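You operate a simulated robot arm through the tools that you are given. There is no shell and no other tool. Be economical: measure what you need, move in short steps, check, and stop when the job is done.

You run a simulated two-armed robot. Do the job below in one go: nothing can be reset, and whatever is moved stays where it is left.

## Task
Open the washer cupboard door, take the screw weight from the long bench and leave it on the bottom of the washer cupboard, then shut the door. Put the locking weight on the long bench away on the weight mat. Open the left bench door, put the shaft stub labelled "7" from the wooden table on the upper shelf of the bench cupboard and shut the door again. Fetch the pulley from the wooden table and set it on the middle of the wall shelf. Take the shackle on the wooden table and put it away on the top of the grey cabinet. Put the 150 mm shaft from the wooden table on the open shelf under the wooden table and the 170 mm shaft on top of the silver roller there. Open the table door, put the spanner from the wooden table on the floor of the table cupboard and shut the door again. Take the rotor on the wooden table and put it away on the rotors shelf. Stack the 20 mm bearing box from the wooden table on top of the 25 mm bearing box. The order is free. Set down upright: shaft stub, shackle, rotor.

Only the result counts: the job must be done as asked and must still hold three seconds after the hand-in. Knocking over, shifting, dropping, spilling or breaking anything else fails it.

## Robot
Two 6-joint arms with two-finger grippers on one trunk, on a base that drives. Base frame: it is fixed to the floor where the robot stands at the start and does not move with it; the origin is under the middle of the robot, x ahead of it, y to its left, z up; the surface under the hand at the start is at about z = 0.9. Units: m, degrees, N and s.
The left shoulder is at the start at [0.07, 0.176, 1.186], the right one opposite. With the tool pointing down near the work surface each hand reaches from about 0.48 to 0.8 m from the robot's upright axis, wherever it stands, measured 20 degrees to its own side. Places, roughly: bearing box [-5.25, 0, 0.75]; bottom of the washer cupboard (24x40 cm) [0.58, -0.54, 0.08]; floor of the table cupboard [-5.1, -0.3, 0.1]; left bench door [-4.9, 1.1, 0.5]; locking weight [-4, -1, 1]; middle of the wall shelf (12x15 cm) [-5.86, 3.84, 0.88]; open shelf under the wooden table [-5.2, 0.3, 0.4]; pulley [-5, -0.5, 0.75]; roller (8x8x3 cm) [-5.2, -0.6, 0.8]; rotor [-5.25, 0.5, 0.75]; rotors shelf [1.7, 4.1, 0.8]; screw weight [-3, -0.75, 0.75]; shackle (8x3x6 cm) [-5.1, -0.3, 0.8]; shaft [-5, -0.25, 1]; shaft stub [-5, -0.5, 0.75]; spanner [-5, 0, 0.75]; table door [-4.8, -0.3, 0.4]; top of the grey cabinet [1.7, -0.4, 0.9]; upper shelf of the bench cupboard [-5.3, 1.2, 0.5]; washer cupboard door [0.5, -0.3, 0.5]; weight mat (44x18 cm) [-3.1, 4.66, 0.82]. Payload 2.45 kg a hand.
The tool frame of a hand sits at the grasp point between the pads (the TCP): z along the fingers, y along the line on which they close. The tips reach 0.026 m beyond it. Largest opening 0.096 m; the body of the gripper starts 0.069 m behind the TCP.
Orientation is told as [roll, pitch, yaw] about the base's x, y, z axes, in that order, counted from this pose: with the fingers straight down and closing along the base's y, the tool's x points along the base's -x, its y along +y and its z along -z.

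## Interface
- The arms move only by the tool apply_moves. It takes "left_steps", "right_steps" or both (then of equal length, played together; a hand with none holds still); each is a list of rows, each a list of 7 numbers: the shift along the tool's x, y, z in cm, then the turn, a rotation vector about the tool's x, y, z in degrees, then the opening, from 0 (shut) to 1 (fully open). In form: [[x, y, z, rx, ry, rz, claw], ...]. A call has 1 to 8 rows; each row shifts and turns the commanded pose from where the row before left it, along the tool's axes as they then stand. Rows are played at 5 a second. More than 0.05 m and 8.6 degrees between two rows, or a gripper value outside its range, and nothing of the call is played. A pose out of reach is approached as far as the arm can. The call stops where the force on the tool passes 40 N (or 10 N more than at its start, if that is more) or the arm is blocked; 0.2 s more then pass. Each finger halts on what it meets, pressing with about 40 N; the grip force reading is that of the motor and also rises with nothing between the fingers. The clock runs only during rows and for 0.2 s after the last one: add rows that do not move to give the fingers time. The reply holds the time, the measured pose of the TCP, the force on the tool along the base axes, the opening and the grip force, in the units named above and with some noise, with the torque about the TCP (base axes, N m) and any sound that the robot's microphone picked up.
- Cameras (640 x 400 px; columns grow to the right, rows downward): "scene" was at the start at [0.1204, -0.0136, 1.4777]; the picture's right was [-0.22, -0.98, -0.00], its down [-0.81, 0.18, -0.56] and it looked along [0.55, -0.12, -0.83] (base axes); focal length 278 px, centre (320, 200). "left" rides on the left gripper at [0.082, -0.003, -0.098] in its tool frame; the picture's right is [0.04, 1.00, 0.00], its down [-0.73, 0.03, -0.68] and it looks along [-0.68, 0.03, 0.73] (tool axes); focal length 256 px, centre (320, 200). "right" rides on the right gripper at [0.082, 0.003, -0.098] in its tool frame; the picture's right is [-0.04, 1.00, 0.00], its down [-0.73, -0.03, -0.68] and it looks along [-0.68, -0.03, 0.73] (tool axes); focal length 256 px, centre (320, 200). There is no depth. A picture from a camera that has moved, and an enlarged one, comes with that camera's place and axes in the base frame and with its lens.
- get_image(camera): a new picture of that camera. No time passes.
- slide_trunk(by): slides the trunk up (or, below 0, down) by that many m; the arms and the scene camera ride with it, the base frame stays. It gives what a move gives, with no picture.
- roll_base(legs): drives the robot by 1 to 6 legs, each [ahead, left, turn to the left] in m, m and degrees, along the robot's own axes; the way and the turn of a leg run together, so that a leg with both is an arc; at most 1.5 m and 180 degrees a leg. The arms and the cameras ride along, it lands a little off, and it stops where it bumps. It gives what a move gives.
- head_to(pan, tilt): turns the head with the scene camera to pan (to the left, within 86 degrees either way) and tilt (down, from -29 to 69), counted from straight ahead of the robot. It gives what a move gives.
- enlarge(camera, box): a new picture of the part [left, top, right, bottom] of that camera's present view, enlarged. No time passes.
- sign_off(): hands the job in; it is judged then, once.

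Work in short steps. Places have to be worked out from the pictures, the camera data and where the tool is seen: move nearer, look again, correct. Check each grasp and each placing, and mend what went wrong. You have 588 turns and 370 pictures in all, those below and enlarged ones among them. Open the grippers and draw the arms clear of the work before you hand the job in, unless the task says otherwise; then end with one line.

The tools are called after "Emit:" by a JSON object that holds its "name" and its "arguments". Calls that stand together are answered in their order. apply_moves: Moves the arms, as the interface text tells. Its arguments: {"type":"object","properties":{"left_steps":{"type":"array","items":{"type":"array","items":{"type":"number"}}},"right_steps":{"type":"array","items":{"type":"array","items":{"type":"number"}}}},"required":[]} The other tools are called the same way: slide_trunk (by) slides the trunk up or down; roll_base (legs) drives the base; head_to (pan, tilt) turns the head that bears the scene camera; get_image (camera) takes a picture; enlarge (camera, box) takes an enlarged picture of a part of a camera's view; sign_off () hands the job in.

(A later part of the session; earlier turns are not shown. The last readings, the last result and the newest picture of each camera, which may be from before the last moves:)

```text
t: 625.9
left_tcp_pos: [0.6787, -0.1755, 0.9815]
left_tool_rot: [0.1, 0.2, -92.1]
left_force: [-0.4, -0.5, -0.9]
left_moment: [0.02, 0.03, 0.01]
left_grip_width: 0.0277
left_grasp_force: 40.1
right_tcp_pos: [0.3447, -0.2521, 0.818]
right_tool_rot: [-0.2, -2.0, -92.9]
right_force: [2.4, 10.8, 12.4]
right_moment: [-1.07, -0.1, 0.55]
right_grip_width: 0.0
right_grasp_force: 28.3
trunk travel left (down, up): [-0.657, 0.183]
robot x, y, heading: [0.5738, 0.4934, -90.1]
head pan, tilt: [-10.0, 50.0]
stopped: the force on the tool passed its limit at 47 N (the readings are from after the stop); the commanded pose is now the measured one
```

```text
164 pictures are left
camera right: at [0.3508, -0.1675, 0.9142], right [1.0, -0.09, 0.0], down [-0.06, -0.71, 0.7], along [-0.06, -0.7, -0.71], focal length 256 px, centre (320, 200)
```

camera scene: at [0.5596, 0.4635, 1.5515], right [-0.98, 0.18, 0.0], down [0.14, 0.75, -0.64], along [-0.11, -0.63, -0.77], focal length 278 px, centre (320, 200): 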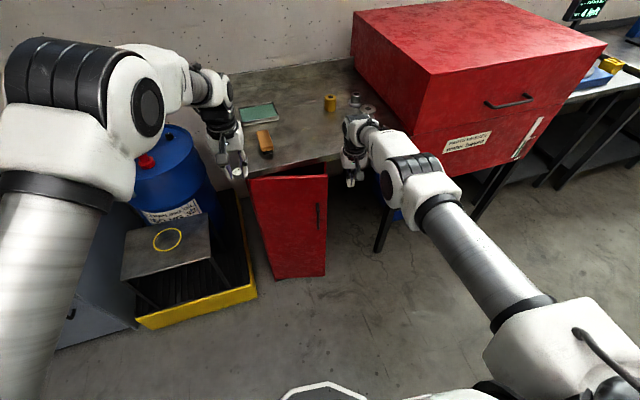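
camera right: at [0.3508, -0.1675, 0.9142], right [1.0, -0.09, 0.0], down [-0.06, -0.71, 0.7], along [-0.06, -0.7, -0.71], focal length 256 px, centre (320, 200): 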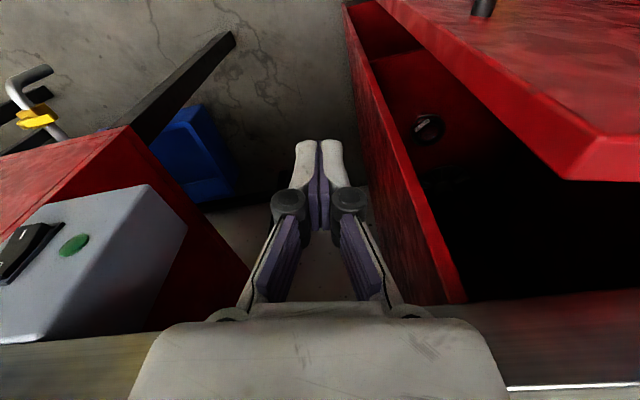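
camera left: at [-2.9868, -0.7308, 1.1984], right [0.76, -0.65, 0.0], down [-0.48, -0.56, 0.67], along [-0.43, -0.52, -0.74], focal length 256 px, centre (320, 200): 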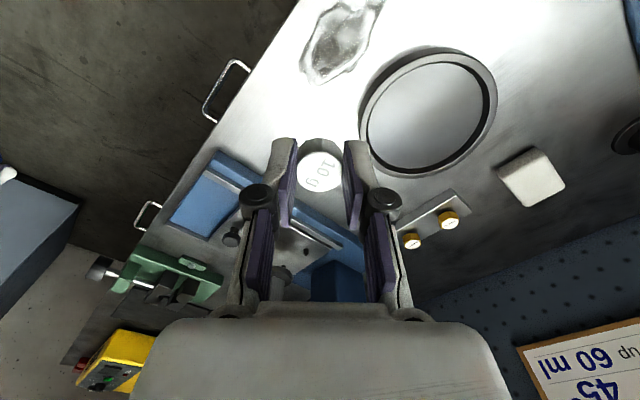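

The palm touched the bench edge; I raise 2 cm (fingers still 5 cm below the door top) and slide left.

Emit:
{"name": "slide_trunk", "arguments": {"by": 0.022}}

Emit:
{"name": "apply_moves", "arguments": {"right_steps": [[0, 2, 0, 0, 0, 0, 0], [0, 2, 0, 0, 0, 0, 0], [0, 2, 0, 0, 0, 0, 0], [0, 2, 0, 0, 0, 0, 0], [0, 2, 0, 0, 0, 0, 0]]}}

Emit:
{"name": "get_image", "arguments": {"camera": "right"}}

```text
t: 626.6
left_tcp_pos: [0.6791, -0.1802, 1.0011]
left_tool_rot: [0.2, 0.3, -92.2]
left_force: [-0.4, -0.2, -0.1]
left_moment: [-0.02, 0.02, -0.02]
left_grip_width: 0.0275
left_grasp_force: 40.1
right_tcp_pos: [0.3441, -0.2546, 0.8386]
right_tool_rot: [-0.1, -1.8, -93.0]
right_force: [-0.5, 0.3, 0.1]
right_moment: [0.0, -0.01, 0.0]
right_grip_width: 0.0001
right_grasp_force: 28.3
trunk travel left (down, up): [-0.679, 0.161]
robot x, y, heading: [0.5712, 0.4907, -90.2]
head pan, tilt: [-10.0, 50.0]
```

```text
t: 627.8
left_tcp_pos: [0.6787, -0.18, 1.001]
left_tool_rot: [0.3, 0.4, -92.2]
left_force: [-0.3, 0.4, -0.3]
left_moment: [-0.01, 0.04, 0.0]
left_grip_width: 0.0278
left_grasp_force: 40.4
right_tcp_pos: [0.439, -0.2454, 0.841]
right_tool_rot: [-0.1, -1.8, -92.9]
right_force: [0.2, 0.1, -0.1]
right_moment: [0.02, 0.01, -0.02]
right_grip_width: 0.0
right_grasp_force: 28.3
right hand out of reach, approached as far as the arm can: row 3, 5
trunk travel left (down, up): [-0.679, 0.161]
robot x, y, heading: [0.5766, 0.4935, -90.2]
head pan, tilt: [-10.0, 50.0]
```

```text
163 pictures are left
camera right: at [0.4466, -0.1612, 0.9368], right [1.0, -0.09, 0.0], down [-0.07, -0.71, 0.7], along [-0.06, -0.7, -0.71], focal length 256 px, centre (320, 200)
```

right: 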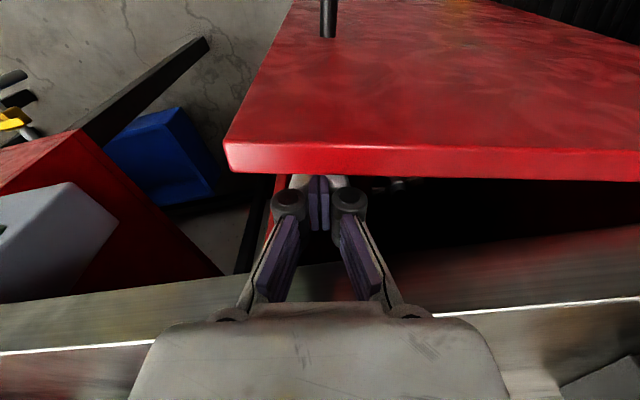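

Fingers are behind the door. Pull back 7 cm, then sweep left.

Emit:
{"name": "roll_base", "arguments": {"legs": [[-0.07, 0.01, 0]]}}

Emit:
{"name": "roll_base", "arguments": {"legs": [[0, 0.08, 0]]}}

Emit:
{"name": "get_image", "arguments": {"camera": "right"}}

Emit:
{"name": "get_image", "arguments": {"camera": "scene"}}

```text
t: 628.8
left_tcp_pos: [0.6897, -0.1098, 1.0006]
left_tool_rot: [0.2, 0.5, -92.2]
left_force: [-0.5, 0.2, -0.3]
left_moment: [-0.05, -0.01, -0.02]
left_grip_width: 0.0278
left_grasp_force: 40.3
right_tcp_pos: [0.4492, -0.1764, 0.8411]
right_tool_rot: [-0.1, -1.8, -93.0]
right_force: [-0.9, 1.2, -0.1]
right_moment: [-0.01, 0.01, 0.02]
right_grip_width: 0.0
right_grasp_force: 28.3
trunk travel left (down, up): [-0.679, 0.161]
robot x, y, heading: [0.5842, 0.5597, -90.1]
head pan, tilt: [-10.0, 50.0]
```

```text
t: 629.9
left_tcp_pos: [0.7694, -0.1104, 1.0019]
left_tool_rot: [0.2, 0.4, -92.0]
left_force: [-0.5, 0.1, -0.2]
left_moment: [-0.02, 0.0, 0.02]
left_grip_width: 0.0279
left_grasp_force: 39.9
right_tcp_pos: [0.5293, -0.1763, 0.8411]
right_tool_rot: [-0.2, -1.8, -93.0]
right_force: [-0.2, 0.3, -0.4]
right_moment: [-0.01, 0.04, -0.01]
right_grip_width: 0.0
right_grasp_force: 28.9
trunk travel left (down, up): [-0.679, 0.161]
robot x, y, heading: [0.665, 0.5634, -90.0]
head pan, tilt: [-10.0, 50.0]
```

```text
162 pictures are left
camera right: at [0.537, -0.0923, 0.9363], right [1.0, -0.09, 0.0], down [-0.06, -0.71, 0.7], along [-0.06, -0.7, -0.71], focal length 256 px, centre (320, 200)
```

right: 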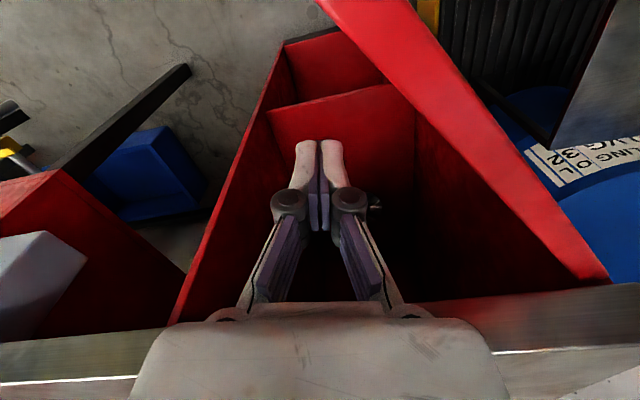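

```text
161 pictures are left
camera scene: at [0.65, 0.4383, 1.493], right [-0.98, 0.18, 0.0], down [0.13, 0.75, -0.64], along [-0.11, -0.63, -0.77], focal length 278 px, centre (320, 200)
```

scene: 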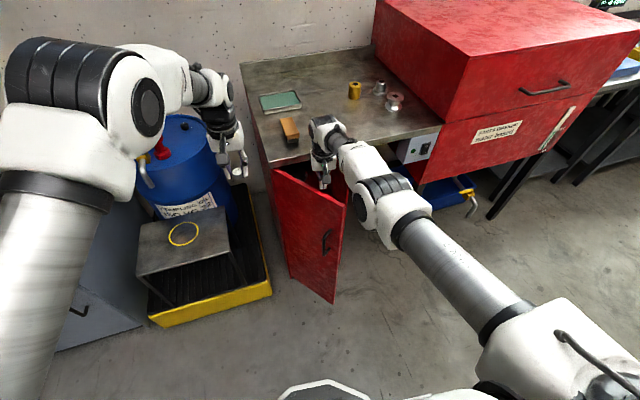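

Door ~55°. Sweep left further.

Emit:
{"name": "roll_base", "arguments": {"legs": [[-0.01, 0.07, 0]]}}

Emit:
{"name": "apply_moves", "arguments": {"right_steps": [[1, 1.5, 0, 0, 0, 0, 0], [1, 1.5, 0, 0, 0, 0, 0], [0.5, 1.5, 0, 0, 0, 0, 0], [0.5, 1.5, 0, 0, 0, 0, 0], [0, 1.5, 0, 0, 0, 0, 0]]}}

Emit:
{"name": "get_image", "arguments": {"camera": "scene"}}

```text
t: 630.9
left_tcp_pos: [0.8363, -0.1004, 1.0003]
left_tool_rot: [0.4, 0.3, -92.2]
left_force: [0.1, 0.1, -0.6]
left_moment: [0.03, 0.02, 0.02]
left_grip_width: 0.0276
left_grasp_force: 39.7
right_tcp_pos: [0.5973, -0.1671, 0.8412]
right_tool_rot: [0.1, -1.7, -93.0]
right_force: [-0.5, 0.3, -0.3]
right_moment: [0.0, 0.02, -0.02]
right_grip_width: 0.0
right_grasp_force: 28.8
trunk travel left (down, up): [-0.679, 0.161]
robot x, y, heading: [0.73, 0.5737, -90.0]
head pan, tilt: [-10.0, 50.0]
```

```text
t: 632.1
left_tcp_pos: [0.827, -0.1003, 1.0023]
left_tool_rot: [0.6, 0.4, -92.4]
left_force: [-0.3, 0.8, 0.2]
left_moment: [-0.02, -0.02, 0.02]
left_grip_width: 0.0278
left_grasp_force: 39.4
right_tcp_pos: [0.6623, -0.1492, 0.8389]
right_tool_rot: [0.1, -1.9, -93.5]
right_force: [-41.0, -5.9, 3.9]
right_moment: [0.2, -1.17, -0.11]
right_grip_width: 0.0
right_grasp_force: 28.6
right hand out of reach, approached as far as the arm can: row 1, 2
trunk travel left (down, up): [-0.679, 0.161]
robot x, y, heading: [0.7295, 0.5744, -90.5]
head pan, tilt: [-10.0, 50.0]
```

```text
160 pictures are left
camera scene: at [0.7065, 0.4489, 1.4931], right [-0.98, 0.18, -0.01], down [0.14, 0.75, -0.64], along [-0.11, -0.63, -0.77], focal length 278 px, centre (320, 200)
```

scene: 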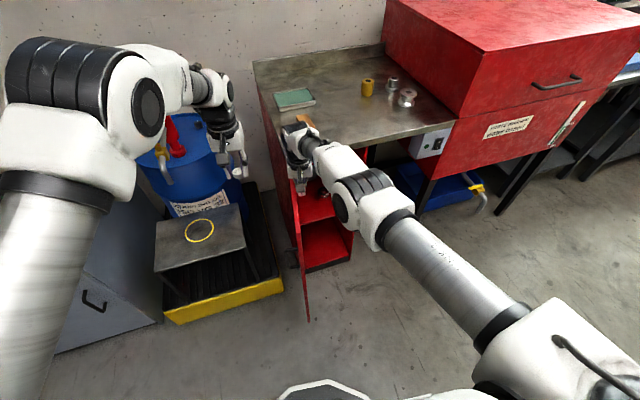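

The door is fully open. I retract the right hand, then bring the left hand to a forward pose for placing the weight low in the cupboard.

Emit:
{"name": "apply_moves", "arguments": {"right_steps": [[0, -3, 0, 0, 0, 0, 0], [2, -2, -2, 0, 0, 0, 0], [3.4, -1.5, -1.5, 0, 0, 0, 0], [3.4, -1.5, -1.5, 0, 0, 0, 0], [3.4, -1.5, -1.5, 0, 0, 0, 0], [3.4, -1.5, -1.5, 0, 0, 0, 0], [3.4, -1.5, -1.5, 0, 0, 0, 0]]}}

Emit:
{"name": "roll_base", "arguments": {"legs": [[0, -0.28, 0]]}}

Emit:
{"name": "get_image", "arguments": {"camera": "scene"}}

```text
t: 633.7
left_tcp_pos: [0.8362, -0.099, 1.0024]
left_tool_rot: [0.3, 0.3, -92.1]
left_force: [-0.9, 0.5, 0.5]
left_moment: [-0.01, 0.01, -0.01]
left_grip_width: 0.0275
left_grasp_force: 39.8
right_tcp_pos: [0.5594, 0.0516, 0.9282]
right_tool_rot: [0.1, -1.7, -93.0]
right_force: [-0.1, -0.4, 0.3]
right_moment: [0.01, -0.02, -0.02]
right_grip_width: 0.0001
right_grasp_force: 28.8
trunk travel left (down, up): [-0.679, 0.161]
robot x, y, heading: [0.7267, 0.5716, -90.1]
head pan, tilt: [-10.0, 50.0]
```

```text
t: 635.6
left_tcp_pos: [0.5644, -0.1007, 1.0012]
left_tool_rot: [0.2, 0.4, -91.6]
left_force: [-0.7, 0.1, 0.2]
left_moment: [-0.03, -0.02, 0.0]
left_grip_width: 0.0276
left_grasp_force: 40.5
right_tcp_pos: [0.2865, 0.0481, 0.9273]
right_tool_rot: [-0.1, -1.7, -92.3]
right_force: [0.1, -0.8, -0.2]
right_moment: [0.0, -0.03, 0.0]
right_grip_width: 0.0
right_grasp_force: 28.3
trunk travel left (down, up): [-0.679, 0.161]
robot x, y, heading: [0.4536, 0.5768, -89.6]
head pan, tilt: [-10.0, 50.0]
```

```text
159 pictures are left
camera scene: at [0.4406, 0.448, 1.4931], right [-0.99, 0.17, 0.0], down [0.13, 0.76, -0.64], along [-0.11, -0.63, -0.77], focal length 278 px, centre (320, 200)
```

scene: 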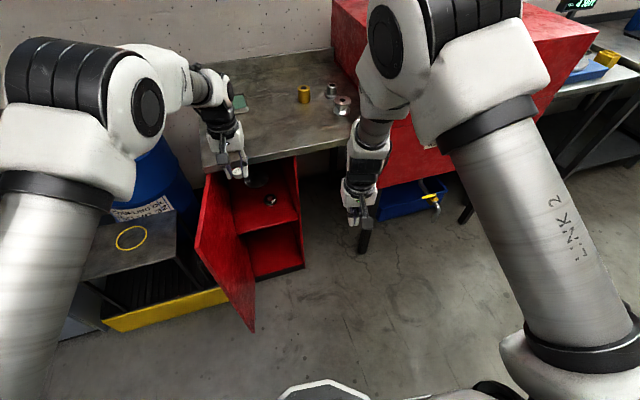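

Opening is clear. Pitch the left hand forward to −42°.

Emit:
{"name": "apply_moves", "arguments": {"left_steps": [[-1.5, 0, 2, 0, -8, 0, 0], [-1.2, 0, 2.2, 0, -8, 0, 0], [-1, 0, 2.4, 0, -8, 0, 0], [-0.6, 0, 2.4, 0, -8, 0, 0], [-0.4, 0, 2.4, 0, -8, 0, 0], [0, 0, 0, 0, -2, 0, 0]]}}

Emit:
{"name": "get_image", "arguments": {"camera": "left"}}

```text
t: 637.0
left_tcp_pos: [0.5684, -0.1673, 0.9106]
left_tool_rot: [1.5, -36.1, -91.7]
left_force: [0.0, -0.7, -1.4]
left_moment: [0.0, 0.03, -0.01]
left_grip_width: 0.0278
left_grasp_force: 39.9
left hand out of reach, approached as far as the arm can: row 5
right_tcp_pos: [0.2861, 0.0483, 0.9275]
right_tool_rot: [-0.1, -1.7, -92.4]
right_force: [0.4, -0.4, 0.3]
right_moment: [0.04, -0.01, -0.01]
right_grip_width: 0.0002
right_grasp_force: 28.5
trunk travel left (down, up): [-0.679, 0.161]
robot x, y, heading: [0.4521, 0.5677, -89.7]
head pan, tilt: [-10.0, 50.0]
```

```text
158 pictures are left
camera left: at [0.5667, -0.0442, 0.9416], right [1.0, 0.02, 0.0], down [0.01, -0.19, 0.98], along [0.02, -0.98, -0.19], focal length 256 px, centre (320, 200)
```

left: 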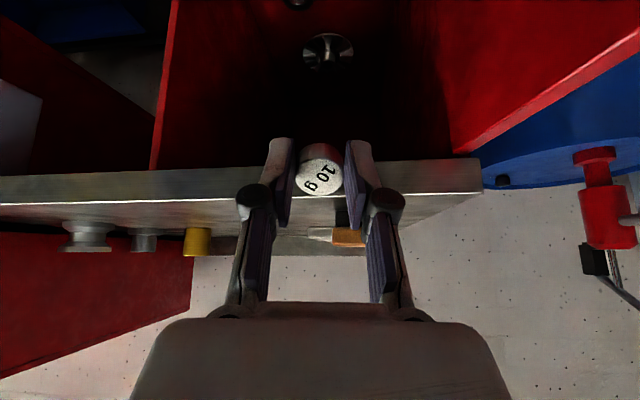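

Lower the trunk in front of the cupboard.

Emit:
{"name": "slide_trunk", "arguments": {"by": -0.4}}

Emit:
{"name": "slide_trunk", "arguments": {"by": -0.27}}

Emit:
{"name": "get_image", "arguments": {"camera": "left"}}

Emit:
{"name": "get_image", "arguments": {"camera": "scene"}}

```text
t: 640.9
left_tcp_pos: [0.5676, -0.1679, 0.5121]
left_tool_rot: [1.6, -36.2, -91.9]
left_force: [-0.5, -0.7, 0.0]
left_moment: [0.04, 0.03, 0.0]
left_grip_width: 0.0275
left_grasp_force: 39.8
right_tcp_pos: [0.2858, 0.0482, 0.5273]
right_tool_rot: [-0.1, -1.7, -92.4]
right_force: [-0.4, 0.1, -0.2]
right_moment: [0.01, 0.01, 0.01]
right_grip_width: 0.0
right_grasp_force: 28.2
trunk travel left (down, up): [-0.279, 0.561]
robot x, y, heading: [0.4562, 0.5726, -89.8]
head pan, tilt: [-10.0, 50.0]
```

```text
t: 643.6
left_tcp_pos: [0.5689, -0.1683, 0.2424]
left_tool_rot: [1.7, -36.1, -91.8]
left_force: [-0.4, -1.0, -0.3]
left_moment: [0.02, 0.01, -0.01]
left_grip_width: 0.0277
left_grasp_force: 40.2
right_tcp_pos: [0.2854, 0.0467, 0.2569]
right_tool_rot: [-0.1, -1.7, -92.4]
right_force: [-0.4, -0.5, 0.4]
right_moment: [0.01, -0.03, 0.04]
right_grip_width: 0.0002
right_grasp_force: 27.8
trunk travel left (down, up): [-0.009, 0.831]
robot x, y, heading: [0.4552, 0.5733, -89.7]
head pan, tilt: [-10.0, 50.0]
```

```text
157 pictures are left
camera left: at [0.5669, -0.0445, 0.2718], right [1.0, 0.02, 0.0], down [0.0, -0.19, 0.98], along [0.02, -0.98, -0.19], focal length 256 px, centre (320, 200)
```

left: 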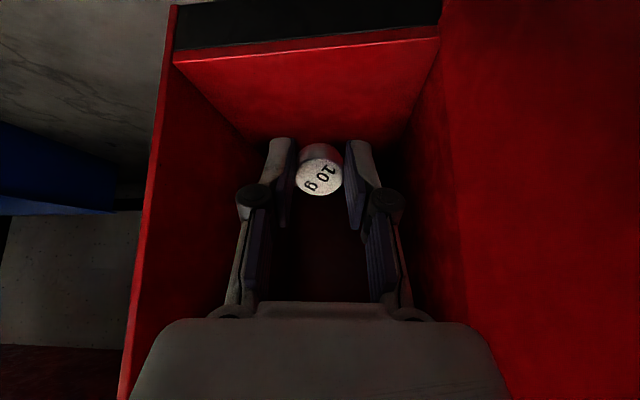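

```text
156 pictures are left
camera scene: at [0.4401, 0.4483, 0.8232], right [-0.99, 0.17, 0.0], down [0.13, 0.76, -0.64], along [-0.11, -0.63, -0.77], focal length 278 px, centre (320, 200)
```

scene: 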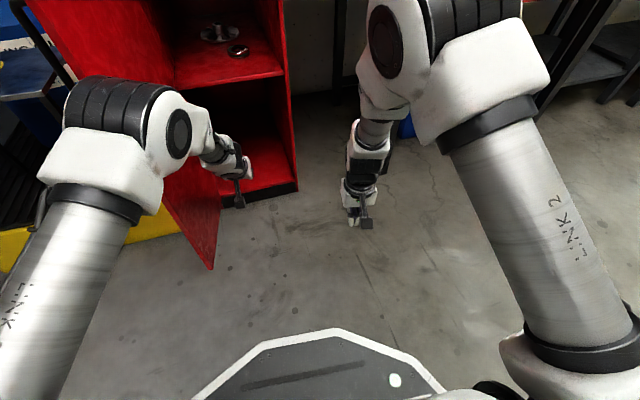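

Lower the arm itself, then drive in.

Emit:
{"name": "apply_moves", "arguments": {"left_steps": [[1.47, 0, 2.02, 0, 0, 0, 0], [1.47, 0, 2.02, 0, 0, 0, 0], [1.47, 0, 2.02, 0, 0, 0, 0], [1.0, 0, 1.4, 0, 0, 0, 0]]}}

Emit:
{"name": "get_image", "arguments": {"camera": "left"}}

```text
t: 644.6
left_tcp_pos: [0.5706, -0.1675, 0.1492]
left_tool_rot: [1.5, -36.2, -91.7]
left_force: [0.7, -0.3, -0.4]
left_moment: [0.06, -0.03, -0.03]
left_grip_width: 0.0276
left_grasp_force: 40.6
right_tcp_pos: [0.2853, 0.0475, 0.2572]
right_tool_rot: [-0.1, -1.7, -92.5]
right_force: [0.1, 0.5, -0.1]
right_moment: [-0.01, -0.01, 0.03]
right_grip_width: 0.0
right_grasp_force: 28.4
trunk travel left (down, up): [-0.009, 0.831]
robot x, y, heading: [0.4535, 0.5699, -89.6]
head pan, tilt: [-10.0, 50.0]
```

```text
155 pictures are left
camera left: at [0.5697, -0.0446, 0.1789], right [1.0, 0.02, 0.0], down [0.0, -0.19, 0.98], along [0.02, -0.98, -0.19], focal length 256 px, centre (320, 200)
```

left: 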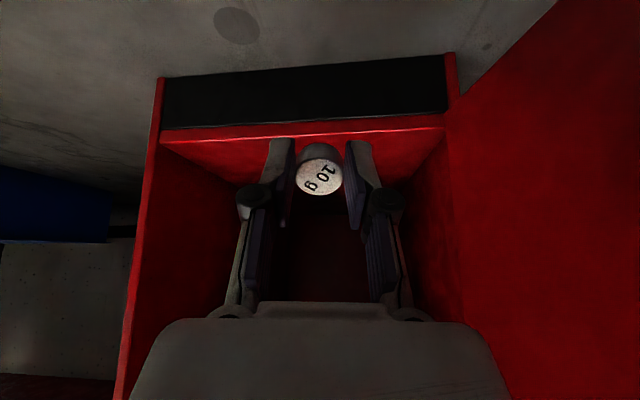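

Floor z≈0.07. Drive in 24 cm, then lower.

Emit:
{"name": "roll_base", "arguments": {"legs": [[0.23, 0.01, 0]]}}

Emit:
{"name": "apply_moves", "arguments": {"left_steps": [[0.6, 0, 0.8, 0, 0, 0, 0], [0.6, 0, 0.8, 0, 0, 0, 0], [0.3, 0, 0.4, 0, 0, 0, 0]]}}

Emit:
{"name": "get_image", "arguments": {"camera": "left"}}

```text
t: 646.5
left_tcp_pos: [0.5707, -0.3958, 0.1526]
left_tool_rot: [2.0, -36.3, -92.7]
left_force: [-0.7, -0.4, -0.1]
left_moment: [-0.01, 0.01, 0.0]
left_grip_width: 0.0277
left_grasp_force: 40.7
right_tcp_pos: [0.2913, -0.1788, 0.2574]
right_tool_rot: [0.2, -1.8, -92.7]
right_force: [0.1, 0.3, -0.1]
right_moment: [-0.03, -0.01, -0.01]
right_grip_width: 0.0
right_grasp_force: 28.4
trunk travel left (down, up): [-0.009, 0.831]
robot x, y, heading: [0.4561, 0.3464, -89.8]
head pan, tilt: [-10.0, 50.0]
stopped in leg 1: the robot was blocked; the commanded pose is now the measured one
```

```text
t: 647.3
left_tcp_pos: [0.5701, -0.3945, 0.1306]
left_tool_rot: [2.4, -36.5, -92.9]
left_force: [-0.2, 0.7, -0.6]
left_moment: [-0.02, -0.02, 0.02]
left_grip_width: 0.0276
left_grasp_force: 40.1
right_tcp_pos: [0.2897, -0.1772, 0.258]
right_tool_rot: [0.5, -1.9, -92.6]
right_force: [-0.2, -0.4, -0.1]
right_moment: [0.0, -0.02, -0.01]
right_grip_width: 0.0
right_grasp_force: 28.9
trunk travel left (down, up): [-0.009, 0.831]
robot x, y, heading: [0.4571, 0.3445, -89.8]
head pan, tilt: [-10.0, 50.0]
```

```text
154 pictures are left
camera left: at [0.5708, -0.2715, 0.1596], right [1.0, 0.01, 0.01], down [-0.01, -0.19, 0.98], along [0.01, -0.98, -0.19], focal length 256 px, centre (320, 200)
```

left: 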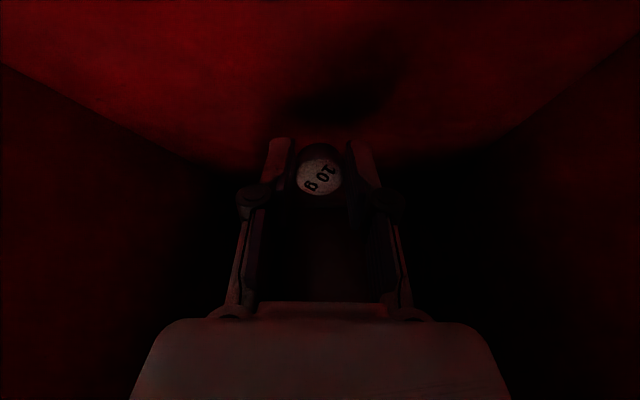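

Emit:
{"name": "apply_moves", "arguments": {"left_steps": [[0.3, 0, 0.4, 0, 0, 0, 0], [0.3, 0, 0.4, 0, 0, 0, 0], [0.3, 0, 0.4, 0, 0, 0, 0]]}}

Emit:
{"name": "apply_moves", "arguments": {"left_steps": [[0.3, 0, 0.4, 0, 0, 0, 0], [0.3, 0, 0.4, 0, 0, 0, 0]]}}

```text
t: 648.1
left_tcp_pos: [0.5708, -0.3943, 0.1155]
left_tool_rot: [2.5, -36.5, -93.2]
left_force: [-0.1, 0.0, -1.0]
left_moment: [-0.02, 0.02, -0.01]
left_grip_width: 0.0276
left_grasp_force: 39.8
right_tcp_pos: [0.2915, -0.1784, 0.2587]
right_tool_rot: [0.5, -2.0, -92.6]
right_force: [0.0, 0.8, -0.2]
right_moment: [0.0, -0.01, 0.0]
right_grip_width: 0.0
right_grasp_force: 28.1
trunk travel left (down, up): [-0.009, 0.831]
robot x, y, heading: [0.4563, 0.3476, -90.2]
head pan, tilt: [-10.0, 50.0]
```

```text
t: 648.7
left_tcp_pos: [0.5698, -0.3944, 0.1071]
left_tool_rot: [2.7, -36.6, -93.3]
left_force: [0.4, -0.5, -0.9]
left_moment: [0.01, 0.02, 0.01]
left_grip_width: 0.0275
left_grasp_force: 40.0
right_tcp_pos: [0.2913, -0.1777, 0.2597]
right_tool_rot: [0.6, -2.1, -92.6]
right_force: [-0.8, 0.3, 0.3]
right_moment: [-0.01, 0.0, -0.01]
right_grip_width: 0.0
right_grasp_force: 28.8
trunk travel left (down, up): [-0.009, 0.831]
robot x, y, heading: [0.458, 0.3454, -89.8]
head pan, tilt: [-10.0, 50.0]
```

Emit:
{"name": "apply_moves", "arguments": {"left_steps": [[0.3, 0, 0.4, 0, 0, 0, 0], [0.3, 0, 0.4, 0, 0, 0, 0]]}}

Emit:
{"name": "apply_moves", "arguments": {"left_steps": [[0.25, 0, 0.35, 0, 0, 0, 0], [0.2, 0, 0.3, 0, 0, 0, 0]]}}

```text
t: 649.3
left_tcp_pos: [0.5697, -0.398, 0.1047]
left_tool_rot: [2.9, -37.2, -93.5]
left_force: [0.3, 4.4, 28.9]
left_moment: [-0.39, -0.01, 0.0]
left_grip_width: 0.0277
left_grasp_force: 39.9
right_tcp_pos: [0.2889, -0.1776, 0.2599]
right_tool_rot: [0.7, -2.1, -92.8]
right_force: [-0.3, 0.2, 0.0]
right_moment: [-0.01, 0.01, 0.0]
right_grip_width: 0.0003
right_grasp_force: 28.6
trunk travel left (down, up): [-0.009, 0.831]
robot x, y, heading: [0.4617, 0.342, -89.9]
head pan, tilt: [-10.0, 50.0]
```

```text
t: 649.6
left_tcp_pos: [0.5623, -0.3996, 0.1033]
left_tool_rot: [2.4, -37.6, -93.7]
left_force: [-5.8, 8.5, 24.8]
left_moment: [-0.13, 0.32, -0.16]
left_grip_width: 0.0278
left_grasp_force: 40.2
right_tcp_pos: [0.2882, -0.1778, 0.2587]
right_tool_rot: [0.3, -2.1, -92.9]
right_force: [-0.6, -0.5, 0.5]
right_moment: [-0.02, -0.03, 0.0]
right_grip_width: 0.0
right_grasp_force: 28.6
trunk travel left (down, up): [-0.009, 0.831]
robot x, y, heading: [0.4563, 0.3468, -89.8]
head pan, tilt: [-10.0, 50.0]
stopped in row 1 (left hand): the force on the tool passed its limit at 51 N (the readings are from after the stop); the commanded pose is now the measured one
```

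On the floor. Open gently so it settles flat, then lift and back out.

Emit:
{"name": "apply_moves", "arguments": {"left_steps": [[-0.1, 0, -0.1, 0, 0, 0, 0.3], [0, 0, 0, 0, 0, 0, 0.36], [0, 0, 0, 0, 0, 0, 0.5], [0, 0, 0, 0, 0, 0, 0.5]]}}

Emit:
{"name": "apply_moves", "arguments": {"left_steps": [[-0.6, 0, -0.8, 0, 0, 0, 0.5], [-1.2, 0, -1.6, 0, 0, 0, 0.5], [-1.5, 0, -2, 0, 0, 0, 0.5]]}}

Emit:
{"name": "get_image", "arguments": {"camera": "left"}}

```text
t: 650.5
left_tcp_pos: [0.5625, -0.399, 0.1027]
left_tool_rot: [2.4, -37.3, -93.9]
left_force: [-0.5, -2.0, 10.7]
left_moment: [-0.13, 0.08, 0.02]
left_grip_width: 0.0
left_grasp_force: 28.2
right_tcp_pos: [0.2872, -0.1779, 0.2589]
right_tool_rot: [0.3, -1.9, -92.8]
right_force: [-0.4, 0.4, -0.5]
right_moment: [0.0, -0.02, 0.04]
right_grip_width: 0.0
right_grasp_force: 28.6
trunk travel left (down, up): [-0.009, 0.831]
robot x, y, heading: [0.4608, 0.345, -90.1]
head pan, tilt: [-10.0, 50.0]
stopped in row 4 (left hand): the force on the tool passed its limit at 60 N (the readings are from after the stop); the commanded pose is now the measured one
```

```text
t: 651.2
left_tcp_pos: [0.5656, -0.3972, 0.1508]
left_tool_rot: [2.0, -36.6, -93.2]
left_force: [0.0, -0.1, -0.1]
left_moment: [-0.06, 0.0, -0.02]
left_grip_width: 0.0481
left_grasp_force: 0.0
right_tcp_pos: [0.2909, -0.18, 0.2574]
right_tool_rot: [0.1, -1.6, -92.7]
right_force: [-1.0, -0.5, -0.4]
right_moment: [-0.03, -0.01, -0.03]
right_grip_width: 0.0
right_grasp_force: 28.3
trunk travel left (down, up): [-0.009, 0.831]
robot x, y, heading: [0.4618, 0.3458, -89.8]
head pan, tilt: [-10.0, 50.0]
```

```text
153 pictures are left
camera left: at [0.5674, -0.2741, 0.1795], right [1.0, 0.0, 0.01], down [-0.01, -0.18, 0.98], along [0.0, -0.98, -0.18], focal length 256 px, centre (320, 200)
```

left: 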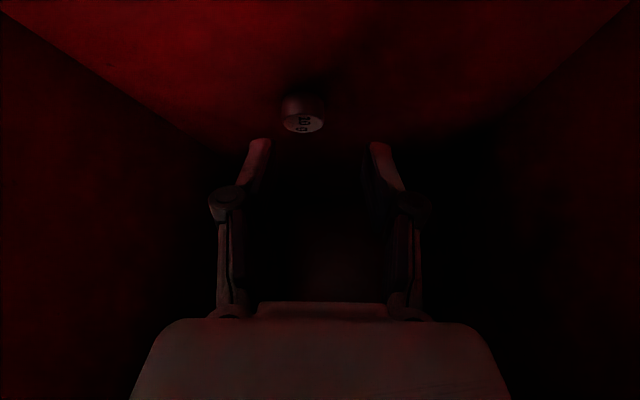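

The weight stands upright on the cupboard floor. Back out, raise over the door, move to its outer side.

Emit:
{"name": "roll_base", "arguments": {"legs": [[-0.19, 0, 0]]}}

Emit:
{"name": "slide_trunk", "arguments": {"by": 0.4}}

Emit:
{"name": "slide_trunk", "arguments": {"by": 0.4}}

Emit:
{"name": "roll_base", "arguments": {"legs": [[0, 0.24, 0]]}}

Emit:
{"name": "get_image", "arguments": {"camera": "left"}}

Emit:
{"name": "get_image", "arguments": {"camera": "scene"}}

```text
t: 652.8
left_tcp_pos: [0.5665, -0.2096, 0.1496]
left_tool_rot: [2.0, -36.8, -93.1]
left_force: [0.1, -0.3, -0.8]
left_moment: [0.0, -0.02, 0.01]
left_grip_width: 0.0479
left_grasp_force: 0.2
right_tcp_pos: [0.2903, 0.0084, 0.2554]
right_tool_rot: [0.0, -1.8, -92.5]
right_force: [-0.1, -0.5, 0.2]
right_moment: [0.01, 0.02, 0.01]
right_grip_width: 0.0
right_grasp_force: 28.9
trunk travel left (down, up): [-0.009, 0.831]
robot x, y, heading: [0.4613, 0.5324, -89.9]
head pan, tilt: [-10.0, 50.0]
```

```text
t: 656.6
left_tcp_pos: [0.5657, -0.2093, 0.5502]
left_tool_rot: [2.0, -36.8, -93.0]
left_force: [-0.5, -0.2, -0.3]
left_moment: [-0.03, 0.0, 0.0]
left_grip_width: 0.048
left_grasp_force: 0.0
right_tcp_pos: [0.2916, 0.0076, 0.657]
right_tool_rot: [0.0, -1.7, -92.4]
right_force: [-0.5, 0.5, -1.0]
right_moment: [0.0, 0.02, 0.01]
right_grip_width: 0.0001
right_grasp_force: 28.7
trunk travel left (down, up): [-0.409, 0.431]
robot x, y, heading: [0.4587, 0.535, -89.7]
head pan, tilt: [-10.0, 50.0]
```

```text
t: 660.5
left_tcp_pos: [0.5645, -0.2117, 0.9488]
left_tool_rot: [2.1, -36.7, -93.1]
left_force: [-0.3, 0.4, 0.6]
left_moment: [0.0, 0.0, -0.04]
left_grip_width: 0.0476
left_grasp_force: 0.0
right_tcp_pos: [0.29, 0.0076, 1.0566]
right_tool_rot: [0.1, -1.8, -92.6]
right_force: [-1.0, -0.8, 0.1]
right_moment: [-0.05, -0.01, 0.0]
right_grip_width: 0.0001
right_grasp_force: 27.8
trunk travel left (down, up): [-0.809, 0.031]
robot x, y, heading: [0.4614, 0.5338, -89.5]
head pan, tilt: [-10.0, 50.0]
```

```text
t: 662.2
left_tcp_pos: [0.8028, -0.2095, 0.9494]
left_tool_rot: [2.1, -36.8, -93.4]
left_force: [0.4, 0.0, -0.2]
left_moment: [-0.02, -0.01, -0.01]
left_grip_width: 0.0481
left_grasp_force: 0.1
right_tcp_pos: [0.5287, 0.0092, 1.0575]
right_tool_rot: [0.0, -1.7, -92.7]
right_force: [0.8, 0.3, 0.3]
right_moment: [0.0, 0.0, -0.01]
right_grip_width: 0.0001
right_grasp_force: 29.0
trunk travel left (down, up): [-0.809, 0.031]
robot x, y, heading: [0.6992, 0.5335, -90.0]
head pan, tilt: [-10.0, 50.0]
```

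```text
152 pictures are left
camera left: at [0.8044, -0.0856, 0.9788], right [1.0, 0.0, 0.01], down [-0.01, -0.18, 0.98], along [0.0, -0.98, -0.18], focal length 256 px, centre (320, 200)
```

left: 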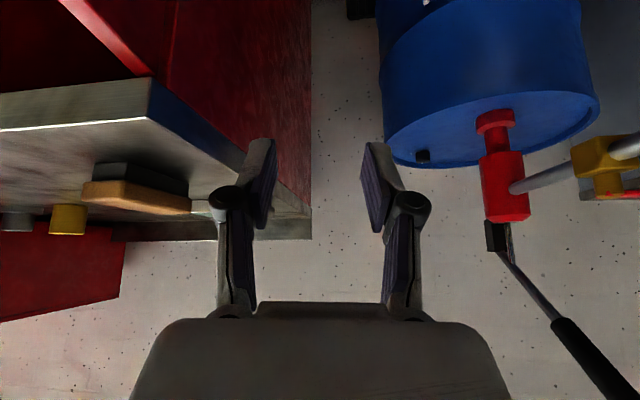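

```text
151 pictures are left
camera scene: at [0.6849, 0.4087, 1.6231], right [-0.99, 0.17, 0.0], down [0.13, 0.75, -0.64], along [-0.11, -0.63, -0.77], focal length 278 px, centre (320, 200)
```

scene: 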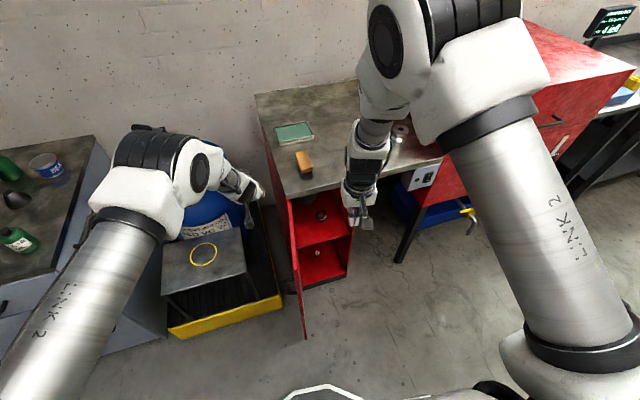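

The screw weight is visible on the bottom. I close the left fist, make it vertical and retract it toward the door's free end.

Emit:
{"name": "apply_moves", "arguments": {"left_steps": [[1.8, 0, -1.4, 0, 7.3, 0, 0], [2, 0, -1.2, 0, 7.3, 0, 0], [2.2, 0, -1, 0, 7.3, 0, 0], [2.4, 0, -0.6, 0, 7.3, 0, 0], [2.4, 0, 0, 0, 7.3, 0, 0], [2.4, 0, 0, 0, 0, 0, 0]]}}

Emit:
{"name": "slide_trunk", "arguments": {"by": -0.24}}

Emit:
{"name": "get_image", "arguments": {"camera": "scene"}}

```text
t: 663.6
left_tcp_pos: [0.8116, -0.0921, 0.9344]
left_tool_rot: [2.7, -7.9, -91.8]
left_force: [0.3, 0.8, 0.5]
left_moment: [-0.03, 0.01, 0.03]
left_grip_width: 0.0002
left_grasp_force: 28.6
left hand out of reach, approached as far as the arm can: row 1, 2
right_tcp_pos: [0.5298, 0.01, 1.058]
right_tool_rot: [-0.1, -1.6, -92.7]
right_force: [-0.4, -0.3, 0.5]
right_moment: [0.01, -0.02, 0.01]
right_grip_width: 0.0
right_grasp_force: 28.7
trunk travel left (down, up): [-0.809, 0.031]
robot x, y, heading: [0.6969, 0.5317, -89.8]
head pan, tilt: [-10.0, 50.0]
```

```text
t: 666.1
left_tcp_pos: [0.8118, -0.0927, 0.6932]
left_tool_rot: [2.8, -7.9, -91.9]
left_force: [-0.7, 0.4, -0.8]
left_moment: [0.0, -0.02, 0.01]
left_grip_width: 0.0002
left_grasp_force: 28.4
right_tcp_pos: [0.5301, 0.01, 0.8168]
right_tool_rot: [0.0, -1.8, -92.7]
right_force: [0.1, -0.6, 0.3]
right_moment: [0.02, -0.03, 0.01]
right_grip_width: 0.0001
right_grasp_force: 28.5
trunk travel left (down, up): [-0.569, 0.271]
robot x, y, heading: [0.6994, 0.5337, -89.8]
head pan, tilt: [-10.0, 50.0]
```

```text
150 pictures are left
camera scene: at [0.6864, 0.4089, 1.3832], right [-0.99, 0.17, 0.0], down [0.13, 0.75, -0.64], along [-0.11, -0.63, -0.77], focal length 278 px, centre (320, 200)
```

scene: 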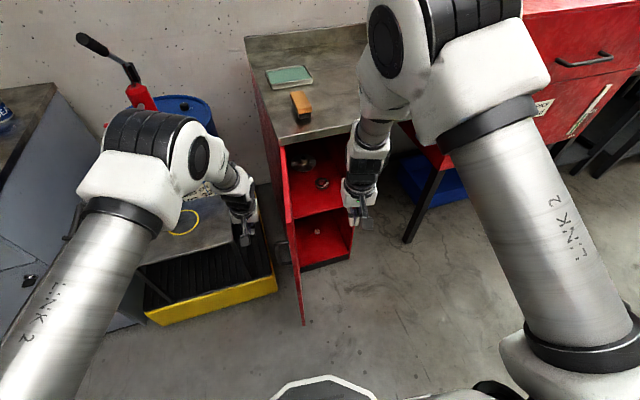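

Now push the door with base moves to the right.

Emit:
{"name": "roll_base", "arguments": {"legs": [[0, -0.12, 0]]}}

Emit:
{"name": "roll_base", "arguments": {"legs": [[0.02, -0.08, 0]]}}

Emit:
{"name": "get_image", "arguments": {"camera": "scene"}}

```text
t: 667.4
left_tcp_pos: [0.6912, -0.0921, 0.6937]
left_tool_rot: [3.0, -7.9, -91.6]
left_force: [0.6, -0.7, -0.8]
left_moment: [-0.01, -0.02, -0.05]
left_grip_width: 0.0002
left_grasp_force: 28.4
right_tcp_pos: [0.409, 0.0086, 0.8158]
right_tool_rot: [0.0, -1.7, -92.7]
right_force: [0.1, 0.3, 0.2]
right_moment: [0.0, -0.01, -0.01]
right_grip_width: 0.0
right_grasp_force: 29.4
trunk travel left (down, up): [-0.569, 0.271]
robot x, y, heading: [0.5812, 0.5325, -89.9]
head pan, tilt: [-10.0, 50.0]
```

```text
t: 668.4
left_tcp_pos: [0.6114, -0.1123, 0.693]
left_tool_rot: [3.0, -7.8, -91.8]
left_force: [-0.4, -0.5, 0.0]
left_moment: [0.0, -0.04, 0.0]
left_grip_width: 0.0002
left_grasp_force: 28.4
right_tcp_pos: [0.3286, -0.0106, 0.8166]
right_tool_rot: [-0.1, -1.7, -92.6]
right_force: [-0.5, 0.8, -0.1]
right_moment: [0.05, -0.02, 0.02]
right_grip_width: 0.0
right_grasp_force: 28.7
trunk travel left (down, up): [-0.569, 0.271]
robot x, y, heading: [0.4999, 0.5121, -90.1]
head pan, tilt: [-10.0, 50.0]
```

```text
149 pictures are left
camera scene: at [0.4847, 0.388, 1.3831], right [-0.99, 0.17, 0.0], down [0.13, 0.76, -0.64], along [-0.11, -0.63, -0.77], focal length 278 px, centre (320, 200)
```

scene: 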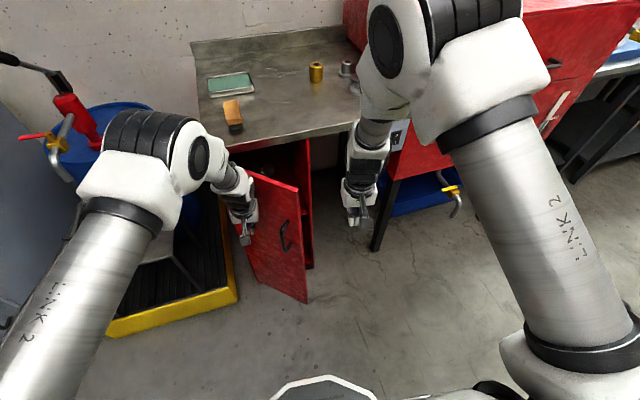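

Door ~50°. Lower a bit and push on, right and forward.

Emit:
{"name": "slide_trunk", "arguments": {"by": -0.17}}

Emit:
{"name": "roll_base", "arguments": {"legs": [[0.03, -0.06, 0]]}}

Emit:
{"name": "roll_base", "arguments": {"legs": [[0.05, -0.03, 0]]}}

Emit:
{"name": "get_image", "arguments": {"camera": "scene"}}

```text
t: 670.4
left_tcp_pos: [0.6123, -0.1135, 0.5227]
left_tool_rot: [2.8, -8.0, -91.7]
left_force: [0.3, 0.7, -0.5]
left_moment: [0.01, 0.01, 0.0]
left_grip_width: 0.0002
left_grasp_force: 28.0
right_tcp_pos: [0.3292, -0.0126, 0.648]
right_tool_rot: [0.0, -1.6, -92.7]
right_force: [0.2, -0.4, 0.3]
right_moment: [0.02, 0.0, 0.01]
right_grip_width: 0.0001
right_grasp_force: 28.8
trunk travel left (down, up): [-0.399, 0.441]
robot x, y, heading: [0.5003, 0.5126, -90.1]
head pan, tilt: [-10.0, 50.0]
```

```text
t: 671.4
left_tcp_pos: [0.5526, -0.1429, 0.5229]
left_tool_rot: [2.9, -7.9, -91.8]
left_force: [0.3, -0.1, -0.3]
left_moment: [0.01, -0.01, 0.01]
left_grip_width: 0.0
left_grasp_force: 28.4
right_tcp_pos: [0.2699, -0.0404, 0.647]
right_tool_rot: [0.0, -1.6, -92.7]
right_force: [-0.5, -0.6, -0.4]
right_moment: [0.04, -0.04, 0.01]
right_grip_width: 0.0003
right_grasp_force: 27.5
trunk travel left (down, up): [-0.399, 0.441]
robot x, y, heading: [0.4375, 0.4855, -90.0]
head pan, tilt: [-10.0, 50.0]
```

```text
t: 672.3
left_tcp_pos: [0.5224, -0.1919, 0.5225]
left_tool_rot: [3.0, -7.9, -91.8]
left_force: [-1.3, -0.1, -0.5]
left_moment: [0.04, 0.01, 0.0]
left_grip_width: 0.0
left_grasp_force: 28.9
right_tcp_pos: [0.2411, -0.0908, 0.6462]
right_tool_rot: [-0.1, -1.6, -92.7]
right_force: [-0.3, -0.4, -0.1]
right_moment: [0.02, -0.02, 0.04]
right_grip_width: 0.0
right_grasp_force: 28.2
trunk travel left (down, up): [-0.399, 0.441]
robot x, y, heading: [0.4087, 0.434, -90.0]
head pan, tilt: [-10.0, 50.0]
```

```text
148 pictures are left
camera scene: at [0.3959, 0.3082, 1.2129], right [-0.99, 0.17, 0.0], down [0.13, 0.76, -0.64], along [-0.11, -0.63, -0.77], focal length 278 px, centre (320, 200)
```

scene: 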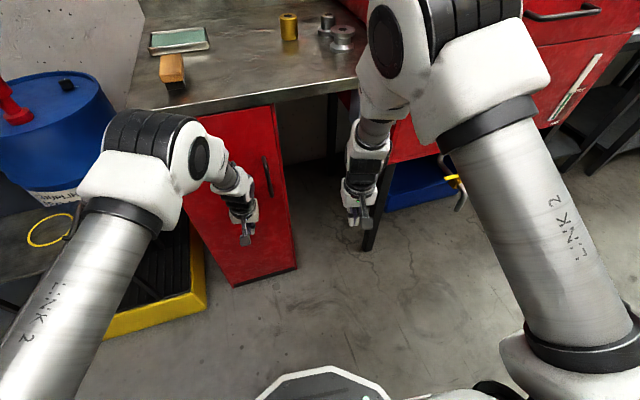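

Emit:
{"name": "roll_base", "arguments": {"legs": [[0.03, -0.01, 0]]}}

Emit:
{"name": "roll_base", "arguments": {"legs": [[0.025, 0, 0], [0.02, 0, 0]]}}

Emit:
{"name": "enlarge", "arguments": {"camera": "scene", "box": [120, 80, 340, 300]}}

```text
t: 673.2
left_tcp_pos: [0.5122, -0.2222, 0.5225]
left_tool_rot: [2.9, -8.0, -91.8]
left_force: [0.2, -0.4, 0.4]
left_moment: [0.03, 0.03, -0.04]
left_grip_width: 0.0002
left_grasp_force: 28.3
right_tcp_pos: [0.2302, -0.12, 0.6465]
right_tool_rot: [0.0, -1.5, -92.8]
right_force: [-0.1, 0.2, -1.1]
right_moment: [0.02, -0.03, -0.03]
right_grip_width: 0.0002
right_grasp_force: 27.9
trunk travel left (down, up): [-0.399, 0.441]
robot x, y, heading: [0.3968, 0.4012, -89.9]
head pan, tilt: [-10.0, 50.0]
```

```text
t: 673.9
left_tcp_pos: [0.5125, -0.2222, 0.5216]
left_tool_rot: [3.1, -6.9, -91.8]
left_force: [-2.9, 15.9, 6.8]
left_moment: [-1.65, -0.32, 0.08]
left_grip_width: 0.0
left_grasp_force: 28.7
right_tcp_pos: [0.2294, -0.1262, 0.6479]
right_tool_rot: [0.0, -1.8, -92.9]
right_force: [-0.1, -0.2, 0.6]
right_moment: [-0.03, 0.02, -0.02]
right_grip_width: 0.0
right_grasp_force: 28.9
trunk travel left (down, up): [-0.399, 0.441]
robot x, y, heading: [0.4, 0.3958, -89.9]
head pan, tilt: [-10.0, 50.0]
stopped in leg 1: the force on the tool passed its limit at 67 N (the readings are from after the stop); the commanded pose is now the measured one
```

```text
1.82 times, centred on (230, 190) of scene
camera zoom: at [0.3862, 0.2739, 1.2133], right [-0.99, 0.17, 0.0], down [0.13, 0.75, -0.64], along [-0.11, -0.63, -0.76], focal length 505 px, centre (484, 218)
```

zoom: 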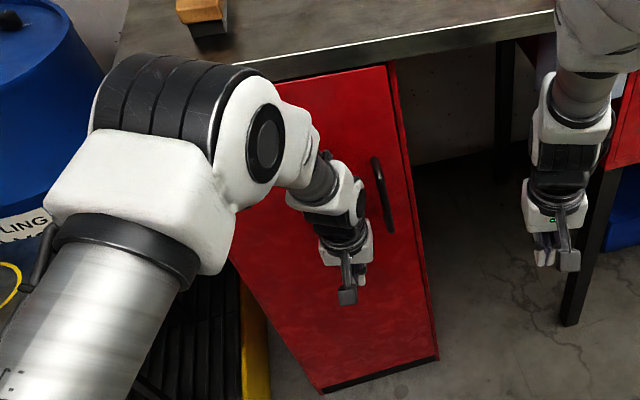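

Stopped at 67 N. Withdraw slightly and inspect whether the door is fully shut.

Emit:
{"name": "roll_base", "arguments": {"legs": [[-0.1, 0, 0]]}}

Emit:
{"name": "get_image", "arguments": {"camera": "left"}}

Emit:
{"name": "enlarge", "arguments": {"camera": "scene", "box": [160, 60, 340, 260]}}

```text
t: 675.1
left_tcp_pos: [0.5119, -0.1239, 0.5206]
left_tool_rot: [3.0, -7.1, -92.0]
left_force: [0.2, -0.3, 0.4]
left_moment: [-0.01, 0.0, 0.01]
left_grip_width: 0.0001
left_grasp_force: 28.4
right_tcp_pos: [0.2296, -0.028, 0.6472]
right_tool_rot: [-0.1, -1.8, -92.8]
right_force: [-0.5, 0.5, 0.5]
right_moment: [-0.02, -0.02, 0.0]
right_grip_width: 0.0001
right_grasp_force: 28.8
trunk travel left (down, up): [-0.399, 0.441]
robot x, y, heading: [0.3964, 0.4949, -90.2]
head pan, tilt: [-10.0, 50.0]
```

```text
146 pictures are left
camera left: at [0.5069, -0.0308, 0.6075], right [1.0, 0.01, 0.05], down [-0.03, -0.64, 0.76], along [0.04, -0.76, -0.64], focal length 256 px, centre (320, 200)
```

left: 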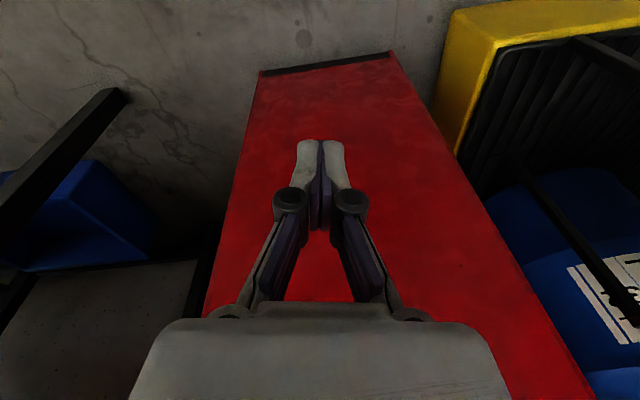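

```text
2.00 times, centred on (250, 160) of scene
camera zoom: at [0.3865, 0.3723, 1.2133], right [-0.98, 0.17, 0.0], down [0.13, 0.75, -0.64], along [-0.11, -0.63, -0.77], focal length 556 px, centre (460, 280)
```

zoom: 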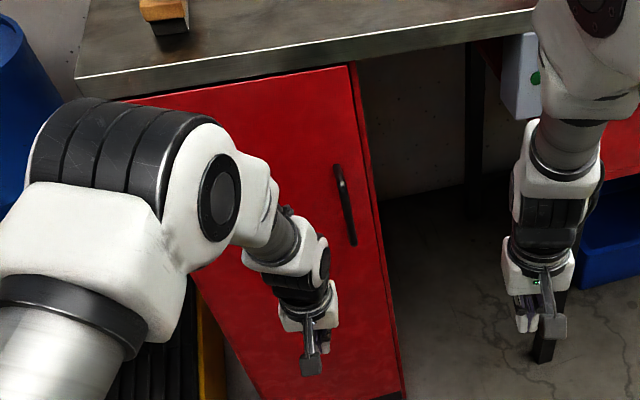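

The door is shut. Raise, turn west and check the cart behind on the way.

Emit:
{"name": "slide_trunk", "arguments": {"by": 0.4}}

Emit:
{"name": "roll_base", "arguments": {"legs": [[0.08, 0.2, 0], [0, 0, -90]]}}

Emit:
{"name": "head_to", "arguments": {"pan": -30, "tilt": 45}}

Emit:
{"name": "get_image", "arguments": {"camera": "scene"}}

```text
t: 678.9
left_tcp_pos: [0.512, -0.1247, 0.9201]
left_tool_rot: [3.0, -6.9, -91.8]
left_force: [0.3, -0.5, 0.1]
left_moment: [-0.04, -0.03, 0.01]
left_grip_width: 0.0
left_grasp_force: 28.3
right_tcp_pos: [0.2291, -0.0279, 1.0474]
right_tool_rot: [0.0, -1.6, -92.8]
right_force: [0.0, 0.4, -0.4]
right_moment: [0.02, -0.01, -0.02]
right_grip_width: 0.0002
right_grasp_force: 28.2
trunk travel left (down, up): [-0.799, 0.041]
robot x, y, heading: [0.396, 0.4964, -89.5]
head pan, tilt: [-10.0, 50.0]
```

```text
t: 684.4
left_tcp_pos: [-0.0244, 0.3151, 0.92]
left_tool_rot: [3.0, -7.0, 176.9]
left_force: [-0.6, -0.7, -0.1]
left_moment: [-0.02, 0.03, 0.0]
left_grip_width: 0.0
left_grasp_force: 28.4
right_tcp_pos: [0.0752, 0.5965, 1.0463]
right_tool_rot: [0.0, -1.6, 176.0]
right_force: [0.5, -0.6, 0.5]
right_moment: [-0.01, 0.0, -0.01]
right_grip_width: 0.0001
right_grasp_force: 28.4
trunk travel left (down, up): [-0.799, 0.041]
robot x, y, heading: [0.5927, 0.4129, 179.0]
head pan, tilt: [-10.0, 50.0]
```

```text
t: 685.3
left_tcp_pos: [-0.0251, 0.3155, 0.9201]
left_tool_rot: [3.0, -6.9, 177.0]
left_force: [0.0, 0.2, 0.1]
left_moment: [0.0, 0.03, -0.01]
left_grip_width: 0.0001
left_grasp_force: 28.5
right_tcp_pos: [0.0764, 0.5963, 1.0463]
right_tool_rot: [0.0, -1.6, 176.0]
right_force: [-0.1, -0.3, 0.0]
right_moment: [0.03, 0.01, -0.04]
right_grip_width: 0.0
right_grasp_force: 28.6
trunk travel left (down, up): [-0.799, 0.041]
robot x, y, heading: [0.5958, 0.4172, 179.0]
head pan, tilt: [-30.0, 45.0]
```

```text
144 pictures are left
camera scene: at [0.4772, 0.461, 1.62], right [0.52, 0.86, 0.0], down [0.61, -0.36, -0.71], along [-0.61, 0.36, -0.71], focal length 278 px, centre (320, 200)
```

scene: 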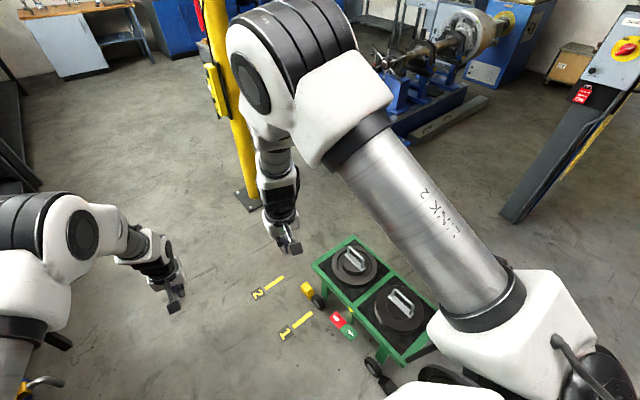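

The cart looks unmoved. Drive west to the wooden table for shackle and rotor.

Emit:
{"name": "roll_base", "arguments": {"legs": [[0.2, 0.15, 1], [1.5, 0, 0], [1.5, 0, 0], [1.4, 0, 0]]}}

Emit:
{"name": "head_to", "arguments": {"pan": 0, "tilt": 40}}

Emit:
{"name": "get_image", "arguments": {"camera": "scene"}}

```text
t: 707.5
left_tcp_pos: [-4.5857, 0.2102, 0.9201]
left_tool_rot: [3.0, -7.1, 176.4]
left_force: [0.1, -0.4, -1.1]
left_moment: [0.01, -0.01, 0.0]
left_grip_width: 0.0
left_grasp_force: 28.5
right_tcp_pos: [-4.4807, 0.4895, 1.0471]
right_tool_rot: [0.0, -1.6, 175.3]
right_force: [0.1, -0.2, -0.3]
right_moment: [0.0, 0.03, 0.02]
right_grip_width: 0.0
right_grasp_force: 28.2
trunk travel left (down, up): [-0.799, 0.041]
robot x, y, heading: [-3.9657, 0.304, 178.2]
head pan, tilt: [-30.0, 45.0]
```

```text
t: 708.5
left_tcp_pos: [-4.5855, 0.2109, 0.9218]
left_tool_rot: [3.0, -7.0, 176.3]
left_force: [0.9, 0.4, 0.1]
left_moment: [-0.01, 0.01, 0.01]
left_grip_width: 0.0001
left_grasp_force: 28.3
right_tcp_pos: [-4.4809, 0.4902, 1.0467]
right_tool_rot: [0.0, -1.6, 175.3]
right_force: [-1.0, 0.4, 0.0]
right_moment: [-0.01, 0.0, -0.01]
right_grip_width: 0.0
right_grasp_force: 28.2
trunk travel left (down, up): [-0.799, 0.041]
robot x, y, heading: [-3.9613, 0.3055, 178.4]
head pan, tilt: [0.0, 40.0]
```

```text
143 pictures are left
camera scene: at [-4.098, 0.3101, 1.6273], right [0.03, 1.0, 0.0], down [0.64, -0.02, -0.77], along [-0.77, 0.02, -0.64], focal length 278 px, centre (320, 200)
```

scene: 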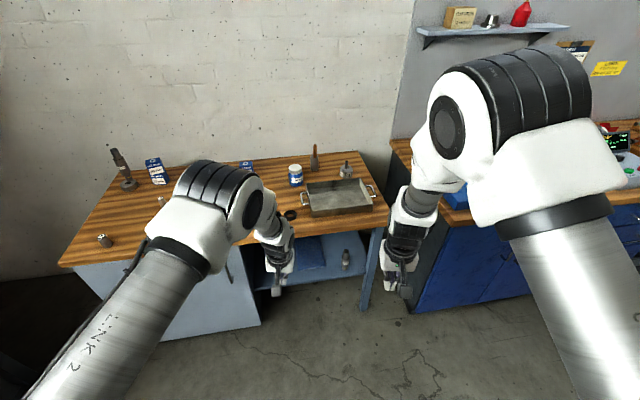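

Emit:
{"name": "enlarge", "arguments": {"camera": "scene", "box": [280, 130, 400, 220]}}

```text
4.44 times, centred on (340, 175) of scene
camera zoom: at [-4.098, 0.3101, 1.6273], right [0.03, 1.0, 0.0], down [0.64, -0.02, -0.77], along [-0.77, 0.02, -0.64], focal length 1236 px, centre (231, 311)
```

zoom: 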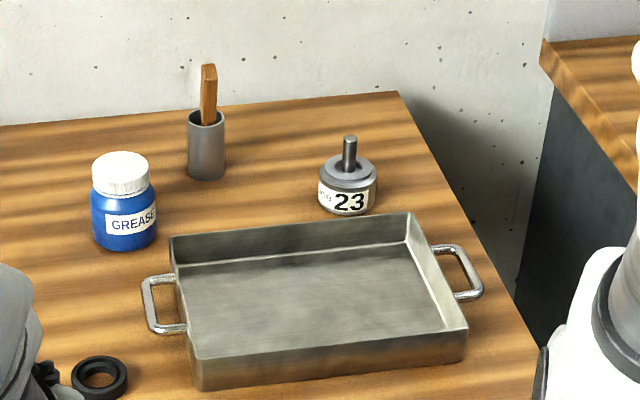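

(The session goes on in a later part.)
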